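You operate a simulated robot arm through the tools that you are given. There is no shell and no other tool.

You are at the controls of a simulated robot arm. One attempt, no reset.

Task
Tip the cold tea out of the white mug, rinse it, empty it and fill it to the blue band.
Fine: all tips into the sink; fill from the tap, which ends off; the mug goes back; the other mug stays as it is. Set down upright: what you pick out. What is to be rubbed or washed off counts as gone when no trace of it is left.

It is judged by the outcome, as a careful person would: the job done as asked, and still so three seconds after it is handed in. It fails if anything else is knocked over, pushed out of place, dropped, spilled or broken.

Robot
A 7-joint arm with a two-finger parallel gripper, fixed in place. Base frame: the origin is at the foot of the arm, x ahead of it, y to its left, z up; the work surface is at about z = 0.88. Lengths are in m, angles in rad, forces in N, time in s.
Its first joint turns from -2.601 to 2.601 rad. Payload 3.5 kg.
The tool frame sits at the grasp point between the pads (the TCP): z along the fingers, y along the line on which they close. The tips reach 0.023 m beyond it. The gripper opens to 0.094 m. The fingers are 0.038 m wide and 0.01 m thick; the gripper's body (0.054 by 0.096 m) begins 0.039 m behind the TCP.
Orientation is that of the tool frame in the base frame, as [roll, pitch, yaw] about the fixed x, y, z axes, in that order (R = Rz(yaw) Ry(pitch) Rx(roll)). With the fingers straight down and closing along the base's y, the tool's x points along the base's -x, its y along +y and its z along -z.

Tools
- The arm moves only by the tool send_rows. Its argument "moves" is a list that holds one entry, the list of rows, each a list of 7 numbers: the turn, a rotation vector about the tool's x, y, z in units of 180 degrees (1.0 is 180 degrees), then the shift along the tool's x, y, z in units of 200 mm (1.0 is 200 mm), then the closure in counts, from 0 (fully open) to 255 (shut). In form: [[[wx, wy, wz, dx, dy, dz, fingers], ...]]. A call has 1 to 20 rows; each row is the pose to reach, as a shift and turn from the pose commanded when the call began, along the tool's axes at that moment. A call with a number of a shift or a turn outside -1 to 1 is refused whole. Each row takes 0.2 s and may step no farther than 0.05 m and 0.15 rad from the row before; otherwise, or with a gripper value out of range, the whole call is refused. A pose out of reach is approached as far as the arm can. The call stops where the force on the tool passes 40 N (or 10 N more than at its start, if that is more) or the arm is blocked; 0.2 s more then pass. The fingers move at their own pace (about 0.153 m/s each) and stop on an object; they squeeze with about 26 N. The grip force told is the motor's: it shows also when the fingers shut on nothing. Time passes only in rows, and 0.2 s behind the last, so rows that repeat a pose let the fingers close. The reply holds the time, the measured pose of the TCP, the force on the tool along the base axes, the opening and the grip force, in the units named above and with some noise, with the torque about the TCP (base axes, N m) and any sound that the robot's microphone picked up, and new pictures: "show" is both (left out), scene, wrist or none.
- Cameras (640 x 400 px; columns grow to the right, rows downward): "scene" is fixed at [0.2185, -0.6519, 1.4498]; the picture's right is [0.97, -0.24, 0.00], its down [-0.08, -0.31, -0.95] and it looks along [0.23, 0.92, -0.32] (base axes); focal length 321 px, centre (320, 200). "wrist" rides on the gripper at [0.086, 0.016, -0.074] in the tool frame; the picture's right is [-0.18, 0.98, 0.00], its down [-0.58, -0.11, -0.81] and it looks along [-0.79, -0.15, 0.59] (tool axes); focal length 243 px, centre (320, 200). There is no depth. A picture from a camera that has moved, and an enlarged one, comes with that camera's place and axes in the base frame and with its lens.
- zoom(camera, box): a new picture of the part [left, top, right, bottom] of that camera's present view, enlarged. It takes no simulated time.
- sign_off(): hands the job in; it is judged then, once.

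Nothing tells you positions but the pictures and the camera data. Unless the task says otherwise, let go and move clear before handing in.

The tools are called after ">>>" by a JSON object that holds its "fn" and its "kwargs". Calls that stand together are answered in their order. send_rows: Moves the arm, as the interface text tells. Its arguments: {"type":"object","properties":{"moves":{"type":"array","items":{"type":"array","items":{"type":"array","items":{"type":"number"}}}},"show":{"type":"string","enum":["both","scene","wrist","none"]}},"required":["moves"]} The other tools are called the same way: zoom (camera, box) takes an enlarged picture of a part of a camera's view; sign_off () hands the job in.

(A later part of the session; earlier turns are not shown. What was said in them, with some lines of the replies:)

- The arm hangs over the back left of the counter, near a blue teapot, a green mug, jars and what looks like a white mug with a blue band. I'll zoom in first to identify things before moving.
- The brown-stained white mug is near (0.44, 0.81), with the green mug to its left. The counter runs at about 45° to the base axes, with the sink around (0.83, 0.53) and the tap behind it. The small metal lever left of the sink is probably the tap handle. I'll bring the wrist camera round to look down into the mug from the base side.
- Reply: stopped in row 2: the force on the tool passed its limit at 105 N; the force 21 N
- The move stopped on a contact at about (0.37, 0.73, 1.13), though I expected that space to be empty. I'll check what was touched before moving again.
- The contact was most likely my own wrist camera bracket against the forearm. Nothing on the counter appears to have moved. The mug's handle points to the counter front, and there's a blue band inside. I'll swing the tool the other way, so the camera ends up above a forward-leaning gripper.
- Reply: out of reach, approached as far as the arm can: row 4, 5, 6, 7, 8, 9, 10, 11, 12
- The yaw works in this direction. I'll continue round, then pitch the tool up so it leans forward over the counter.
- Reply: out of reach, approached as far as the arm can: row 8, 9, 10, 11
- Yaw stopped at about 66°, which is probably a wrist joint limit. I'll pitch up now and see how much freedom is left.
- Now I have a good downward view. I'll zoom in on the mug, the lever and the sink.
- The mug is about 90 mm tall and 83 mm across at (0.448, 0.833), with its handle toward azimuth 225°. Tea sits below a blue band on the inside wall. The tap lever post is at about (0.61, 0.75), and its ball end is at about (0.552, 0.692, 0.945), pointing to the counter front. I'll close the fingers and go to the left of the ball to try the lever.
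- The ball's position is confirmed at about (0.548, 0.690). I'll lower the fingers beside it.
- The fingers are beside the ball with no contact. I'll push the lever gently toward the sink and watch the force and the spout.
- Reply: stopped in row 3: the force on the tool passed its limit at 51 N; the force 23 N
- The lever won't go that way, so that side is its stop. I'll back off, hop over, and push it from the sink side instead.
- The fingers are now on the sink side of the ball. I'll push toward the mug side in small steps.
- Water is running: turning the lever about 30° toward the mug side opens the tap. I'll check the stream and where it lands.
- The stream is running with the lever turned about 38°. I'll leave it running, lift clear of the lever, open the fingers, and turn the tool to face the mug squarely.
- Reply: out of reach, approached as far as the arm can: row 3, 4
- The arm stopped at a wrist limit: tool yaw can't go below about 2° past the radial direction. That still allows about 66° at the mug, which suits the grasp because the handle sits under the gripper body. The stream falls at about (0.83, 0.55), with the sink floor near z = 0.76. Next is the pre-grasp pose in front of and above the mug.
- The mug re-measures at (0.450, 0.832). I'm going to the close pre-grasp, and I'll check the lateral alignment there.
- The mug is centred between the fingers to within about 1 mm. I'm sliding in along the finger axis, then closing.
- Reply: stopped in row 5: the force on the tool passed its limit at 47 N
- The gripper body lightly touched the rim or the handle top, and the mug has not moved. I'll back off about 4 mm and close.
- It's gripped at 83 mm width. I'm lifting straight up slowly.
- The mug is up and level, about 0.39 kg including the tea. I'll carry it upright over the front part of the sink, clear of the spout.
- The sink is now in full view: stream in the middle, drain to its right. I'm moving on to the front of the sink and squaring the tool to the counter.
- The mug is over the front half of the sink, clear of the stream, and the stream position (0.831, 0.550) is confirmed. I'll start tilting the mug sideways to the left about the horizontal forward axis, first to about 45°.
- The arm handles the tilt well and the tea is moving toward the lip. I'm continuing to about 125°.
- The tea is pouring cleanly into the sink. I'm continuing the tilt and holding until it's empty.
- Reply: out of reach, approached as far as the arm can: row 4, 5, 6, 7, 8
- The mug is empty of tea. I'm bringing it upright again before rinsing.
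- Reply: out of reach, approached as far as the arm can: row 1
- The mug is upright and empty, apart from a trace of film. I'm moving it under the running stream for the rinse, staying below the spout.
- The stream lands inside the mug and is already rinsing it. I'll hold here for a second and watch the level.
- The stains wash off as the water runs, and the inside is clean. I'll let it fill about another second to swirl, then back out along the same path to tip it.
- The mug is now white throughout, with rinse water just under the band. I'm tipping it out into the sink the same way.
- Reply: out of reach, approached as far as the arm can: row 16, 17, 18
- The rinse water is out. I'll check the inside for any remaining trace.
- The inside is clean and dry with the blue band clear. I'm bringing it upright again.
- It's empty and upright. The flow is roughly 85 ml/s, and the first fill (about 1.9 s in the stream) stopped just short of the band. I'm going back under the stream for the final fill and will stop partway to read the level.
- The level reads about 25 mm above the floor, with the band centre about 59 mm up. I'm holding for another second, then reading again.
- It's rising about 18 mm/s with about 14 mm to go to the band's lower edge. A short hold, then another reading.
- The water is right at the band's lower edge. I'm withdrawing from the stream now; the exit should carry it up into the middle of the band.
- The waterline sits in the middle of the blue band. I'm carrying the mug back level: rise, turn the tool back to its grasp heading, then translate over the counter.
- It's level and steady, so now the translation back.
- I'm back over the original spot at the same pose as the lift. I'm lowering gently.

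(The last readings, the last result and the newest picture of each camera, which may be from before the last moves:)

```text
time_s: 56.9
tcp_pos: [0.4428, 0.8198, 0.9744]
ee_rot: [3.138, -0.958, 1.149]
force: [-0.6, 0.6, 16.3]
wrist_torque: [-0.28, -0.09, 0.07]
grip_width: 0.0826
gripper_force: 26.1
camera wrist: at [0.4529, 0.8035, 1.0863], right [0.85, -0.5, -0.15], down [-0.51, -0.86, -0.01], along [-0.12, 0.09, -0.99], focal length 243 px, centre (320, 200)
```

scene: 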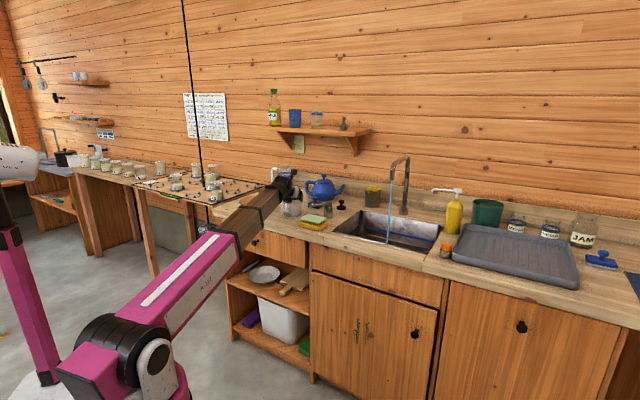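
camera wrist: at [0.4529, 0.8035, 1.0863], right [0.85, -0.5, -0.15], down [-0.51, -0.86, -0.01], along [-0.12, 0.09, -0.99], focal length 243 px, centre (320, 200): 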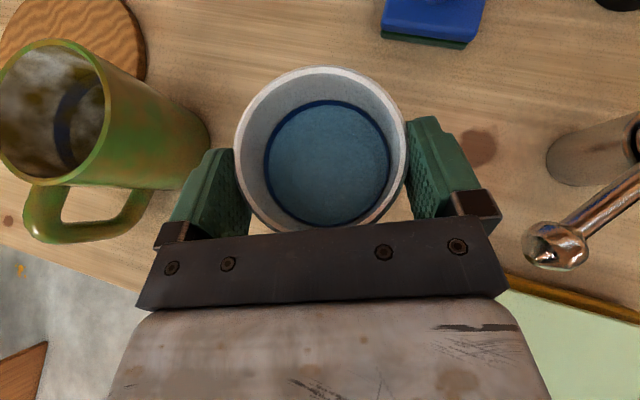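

The mug bottom is on the counter, with the force reversed to +16 N. I'm easing the pressure and opening the fingers.

>>> {"fn": "send_rows", "kwargs": {"moves": [[[0, 0, 0, 0.01, 0, -0.007, 255], [0, 0, 0, 0.01, 0, -0.007, 255], [0, 0, 0, 0.01, 0, -0.007, 20], [0, 0, 0, 0.01, 0, -0.007, 0], [0, 0, 0, 0.01, 0, -0.007, 0]]], "show": "both"}}

>>> {"fn": "zoom", "kwargs": {"camera": "scene", "box": [230, 150, 350, 230]}}

```text
time_s: 58.1
tcp_pos: [0.4432, 0.8191, 0.9738]
ee_rot: [3.138, -0.957, 1.148]
force: [0.5, -1.0, 0.5]
wrist_torque: [-0.04, 0.02, 0.04]
grip_width: 0.0941
gripper_force: 0.0
camera wrist: at [0.4533, 0.8037, 1.087], right [0.85, -0.5, -0.15], down [-0.51, -0.86, -0.01], along [-0.12, 0.08, -0.99], focal length 243 px, centre (320, 200)
```

scene: 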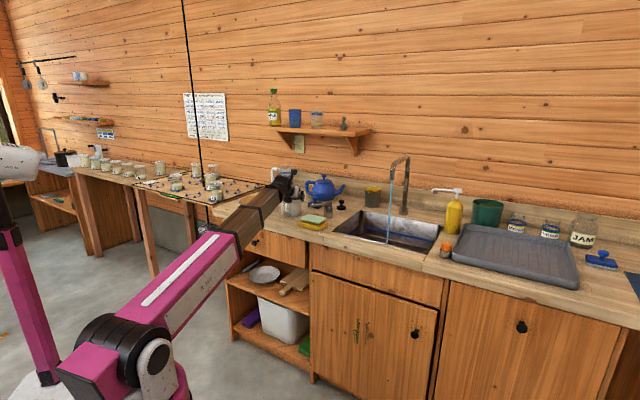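
wrist: 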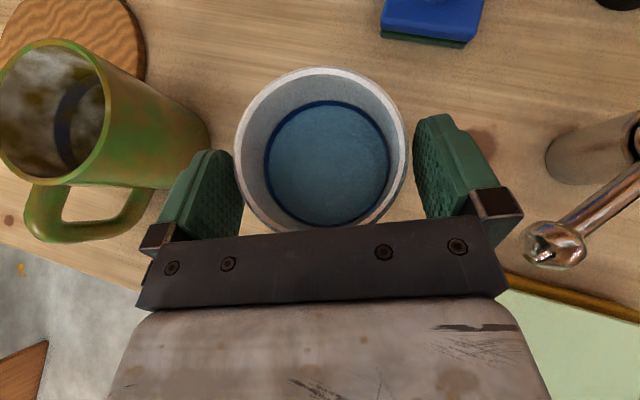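

```text
5.00 times, centred on (290, 190) of scene
camera zoom: at [0.2185, -0.6519, 1.4498], right [0.97, -0.24, 0.0], down [-0.08, -0.31, -0.95], along [0.23, 0.92, -0.32], focal length 1604 px, centre (470, 250)
```

zoom: 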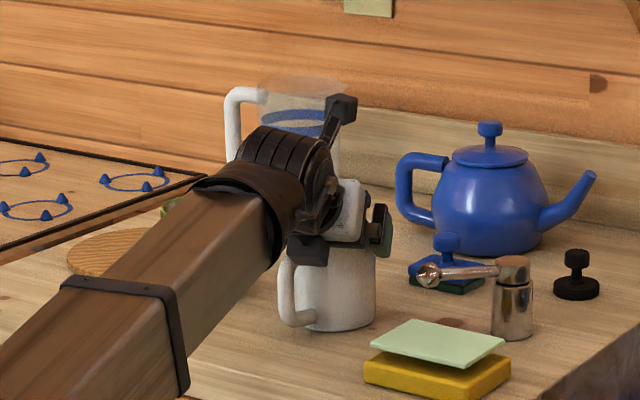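

The mug stands upright in its original place. I'm withdrawing the fingers straight back along the approach line, then up.

>>> {"fn": "send_rows", "kwargs": {"moves": [[[0, 0, 0, 0, 0, -0.06, 0], [0, 0, 0, 0, 0, -0.16, 0], [0, 0, 0, 0, 0, -0.28, 0], [0, 0, 0, 0, 0, -0.4, 0], [0, 0, 0, 0.1, 0, -0.55, 0], [0, 0, 0, 0.2, 0, -0.65, 0]]], "show": "both"}}

>>> {"fn": "zoom", "kwargs": {"camera": "scene", "box": [230, 150, 350, 230]}}

>>> {"fn": "zoom", "kwargs": {"camera": "wrist", "box": [220, 0, 460, 150]}}

```text
time_s: 59.5
tcp_pos: [0.4087, 0.745, 1.0822]
ee_rot: [3.14, -0.955, 1.149]
force: [-0.3, -0.6, -0.1]
wrist_torque: [-0.01, 0.03, 0.0]
grip_width: 0.094
gripper_force: 0.1
camera wrist: at [0.4189, 0.7283, 1.1949], right [0.85, -0.5, -0.15], down [-0.51, -0.86, -0.01], along [-0.12, 0.08, -0.99], focal length 243 px, centre (320, 200)
```

scene: 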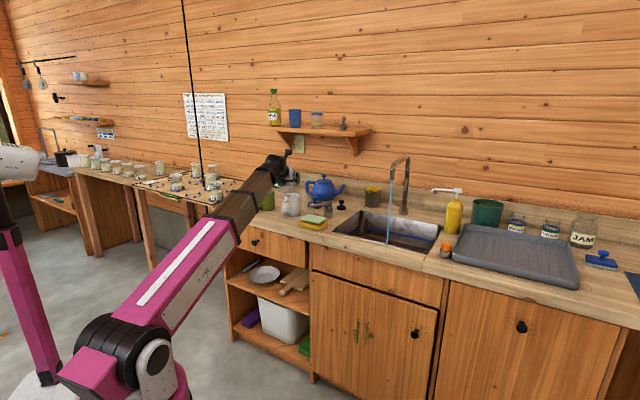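
wrist: 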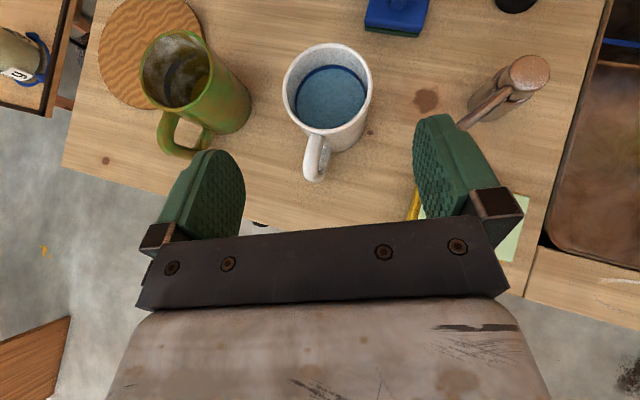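

```text
5.00 times, centred on (290, 190) of scene
camera zoom: at [0.2185, -0.6519, 1.4498], right [0.97, -0.24, 0.0], down [-0.08, -0.31, -0.95], along [0.23, 0.92, -0.32], focal length 1604 px, centre (470, 250)
```

zoom: 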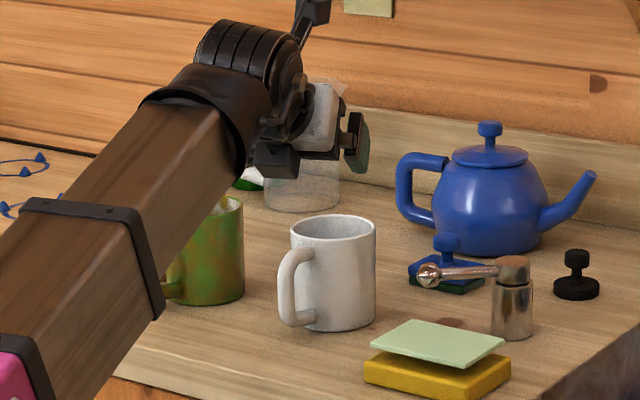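

```text
2.67 times, centred on (340, 75) of wrist
camera zoom: at [0.4189, 0.7283, 1.1949], right [0.85, -0.5, -0.15], down [-0.51, -0.86, -0.01], along [-0.12, 0.08, -0.99], focal length 647 px, centre (267, 533)
```

zoom: 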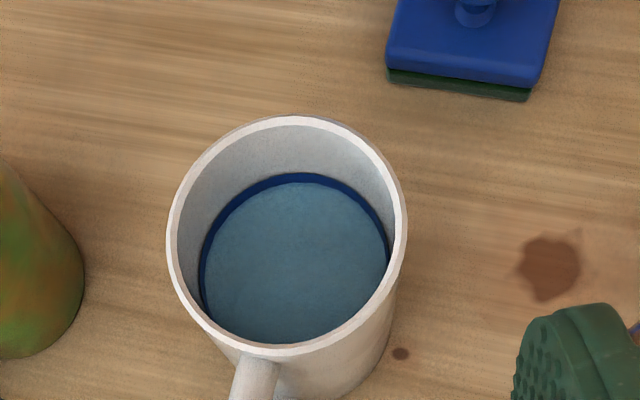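

The mug is back and filled to the band, and the green mug is untouched. Next is turning the tap off: close the fingers and go above the gap between the mug and the lever ball.

>>> {"fn": "send_rows", "kwargs": {"moves": [[[0, 0, 0, 0, 0.05, 0, 255], [0, 0, 0, -0.01, 0.17, 0.1, 255], [0, 0, 0, -0.02, 0.27, 0.17, 255], [0, 0, 0, -0.032, 0.352, 0.2325, 255]]], "show": "wrist"}}

```text
time_s: 60.5
tcp_pos: [0.4878, 0.7478, 1.0496]
ee_rot: [3.137, -0.955, 1.149]
force: [-0.1, -0.4, -0.2]
wrist_torque: [0.02, 0.01, -0.02]
grip_width: 0.0002
gripper_force: 25.8
camera wrist: at [0.4977, 0.7312, 1.1631], right [0.85, -0.5, -0.15], down [-0.51, -0.86, -0.01], along [-0.12, 0.08, -0.99], focal length 243 px, centre (320, 200)
```

wrist: 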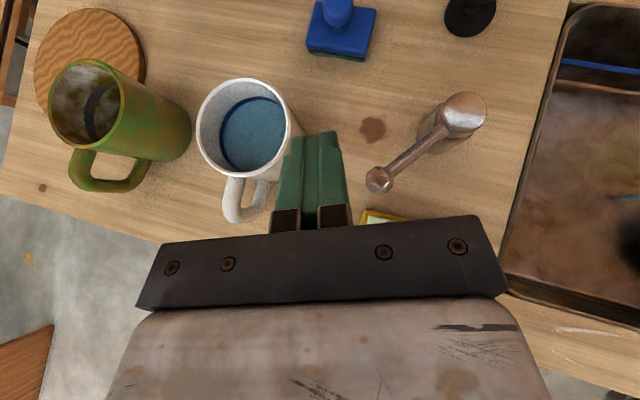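

The ball is still at (0.5245, 0.738), and the mug re-measures at (0.448, 0.834), which is its original spot. I'm lowering the fingers beside the ball.

>>> {"fn": "send_rows", "kwargs": {"moves": [[[0, 0, 0, -0.143, 0.01, 0.101, 255], [0, 0, 0, -0.286, 0.015, 0.202, 255], [0, 0, 0, -0.4285, 0.015, 0.303, 255]]], "show": "wrist"}}

```text
time_s: 61.3
tcp_pos: [0.4896, 0.7434, 0.944]
ee_rot: [3.137, -0.956, 1.148]
force: [0.1, 0.1, -0.6]
wrist_torque: [0.01, -0.01, 0.02]
grip_width: 0.0
gripper_force: 25.7
camera wrist: at [0.5006, 0.7285, 1.0577], right [0.85, -0.5, -0.15], down [-0.51, -0.86, -0.01], along [-0.12, 0.08, -0.99], focal length 243 px, centre (320, 200)
```

wrist: 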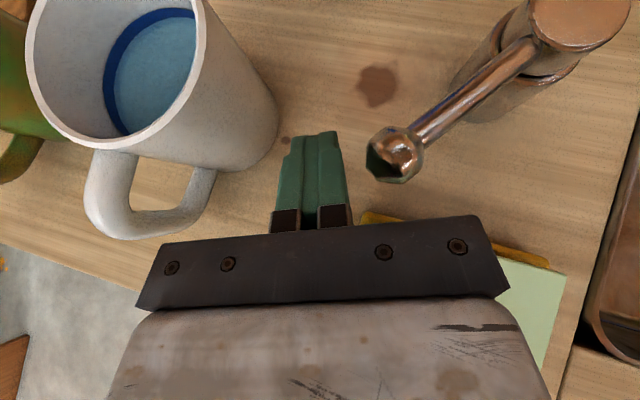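

I'm pushing the lever back toward its original stop, following its arc.

>>> {"fn": "send_rows", "kwargs": {"moves": [[[0, 0, 0, 0, 0.07, 0, 255], [0, 0, 0, -0.018, 0.12, -0.025, 255], [0, 0, 0, -0.035, 0.165, -0.05, 255], [0, 0, 0, -0.053, 0.21, -0.075, 255], [0, 0, 0, -0.07, 0.245, -0.099, 255], [0, 0, 0, -0.07, 0.265, -0.099, 255]]], "show": "both"}}

>>> {"fn": "zoom", "kwargs": {"camera": "scene", "box": [320, 150, 450, 260]}}

```text
time_s: 62.7
tcp_pos: [0.5277, 0.7023, 0.9451]
ee_rot: [-3.141, -0.954, 1.149]
force: [-9.5, 3.4, 2.4]
wrist_torque: [-0.03, -0.1, -0.05]
grip_width: 0.0
gripper_force: 26.0
camera wrist: at [0.5374, 0.6853, 1.0579], right [0.85, -0.5, -0.15], down [-0.51, -0.86, -0.01], along [-0.12, 0.08, -0.99], focal length 243 px, centre (320, 200)
```

scene: 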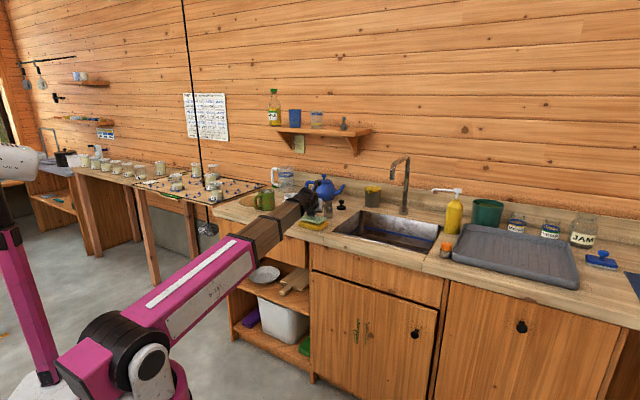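
wrist: 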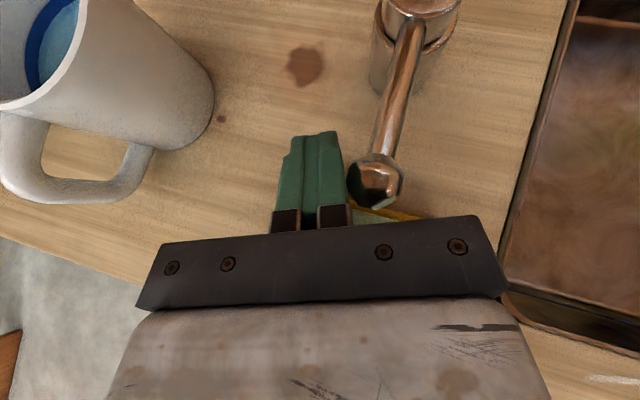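

```text
3.64 times, centred on (385, 205) of scene
camera zoom: at [0.2185, -0.6519, 1.4498], right [0.97, -0.24, 0.0], down [-0.08, -0.31, -0.95], along [0.23, 0.92, -0.32], focal length 1167 px, centre (84, 182)
```

zoom: 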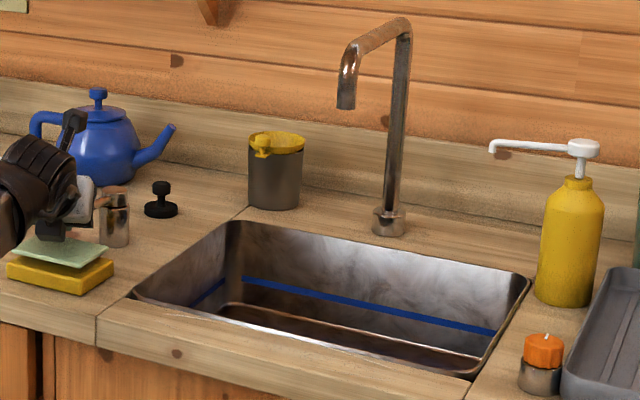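

The stream has stopped and the lever is against its closed stop. I'm backing off and lifting clear.

>>> {"fn": "send_rows", "kwargs": {"moves": [[[0, 0, 0, 0, -0.04, 0, 255], [0, 0, 0, 0.0, -0.09, 0.0, 255], [0, 0, 0, 0.163, -0.09, -0.116, 255], [0, 0, 0, 0.326, -0.09, -0.231, 255], [0, 0, 0, 0.49, -0.09, -0.347, 255], [0, 0, 0, 0.56, -0.09, -0.52, 255], [0, 0, 0, 0.56, -0.09, -0.7, 255]]], "show": "both"}}

>>> {"fn": "zoom", "kwargs": {"camera": "scene", "box": [240, 130, 420, 243]}}

>>> {"fn": "zoom", "kwargs": {"camera": "wrist", "box": [100, 0, 500, 200]}}

```text
time_s: 64.3
tcp_pos: [0.4924, 0.6639, 1.1175]
ee_rot: [3.141, -0.954, 1.149]
force: [-0.1, 0.8, -0.4]
wrist_torque: [0.01, 0.02, -0.02]
grip_width: 0.0
gripper_force: 25.9
camera wrist: at [0.5017, 0.6474, 1.2306], right [0.85, -0.5, -0.15], down [-0.51, -0.86, -0.01], along [-0.12, 0.08, -0.99], focal length 243 px, centre (320, 200)
```

scene: 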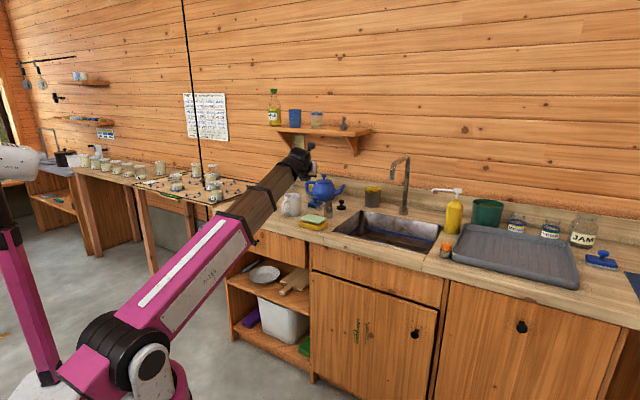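
wrist: 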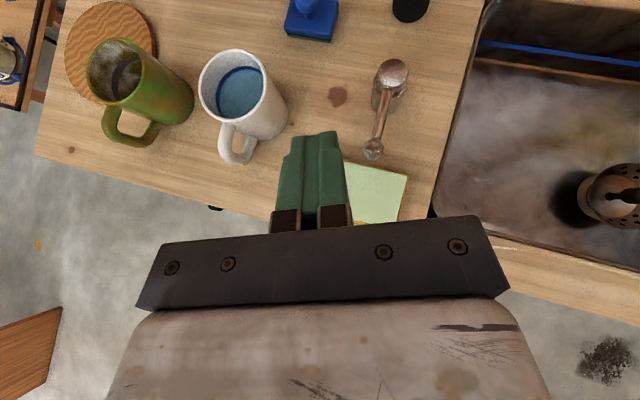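

```text
3.54 times, centred on (330, 186) of scene
camera zoom: at [0.2185, -0.6519, 1.4498], right [0.97, -0.24, 0.0], down [-0.08, -0.31, -0.95], along [0.23, 0.92, -0.32], focal length 1136 px, centre (285, 248)
```

zoom: 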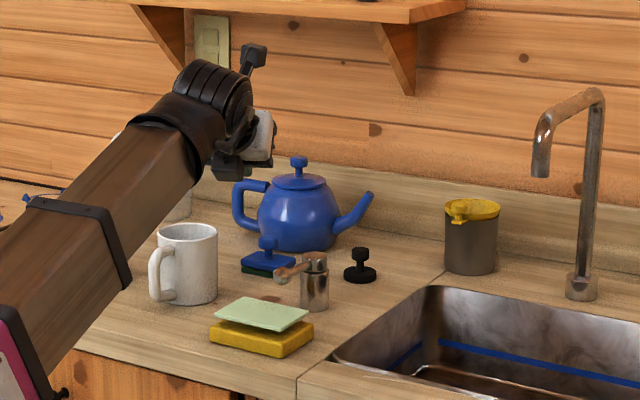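

```text
1.60 times, centred on (300, 100) of wrist
camera zoom: at [0.5017, 0.6474, 1.2306], right [0.85, -0.5, -0.15], down [-0.51, -0.86, -0.01], along [-0.12, 0.08, -0.99], focal length 388 px, centre (352, 360)
```

zoom: 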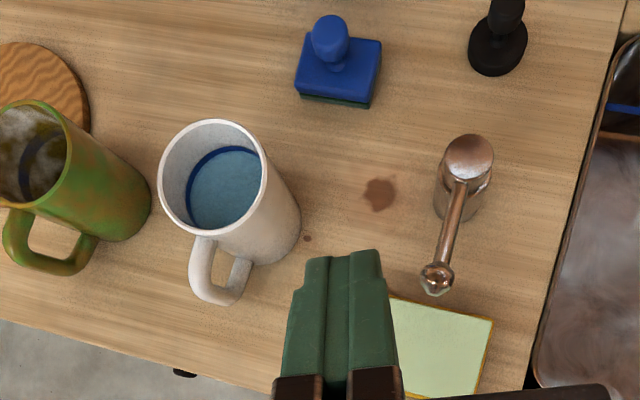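

The white mug is clean, filled to the blue band and standing upright in its original place. The tap is off with its lever at the closed stop, and the green mug and everything else look as they were. The arm is clear, so I'm handing in.

>>> {"fn": "sign_off", "kwargs": {}}

```text
The job is handed in.
```

The white mug has been emptied, rinsed, emptied again and filled to its blue band. It stands upright back in its original place.

- **Tipping:** I tipped both the cold tea and the rinse water into the sink. The brown stains washed off inside and out, and I saw no trace when I looked into the empty mug.
- **Fill level:** the waterline sits about the middle of the blue band.
- **Tap:** I filled the mug from the tap, then pushed the lever back to its closed stop. The stream has stopped.
- **Everything else:** the green mug and the other things on the counter look as they were, and the arm is clear.

Early on, the arm stopped on an unexpected contact, most likely its own wrist camera against the forearm. Nothing on the counter moved.
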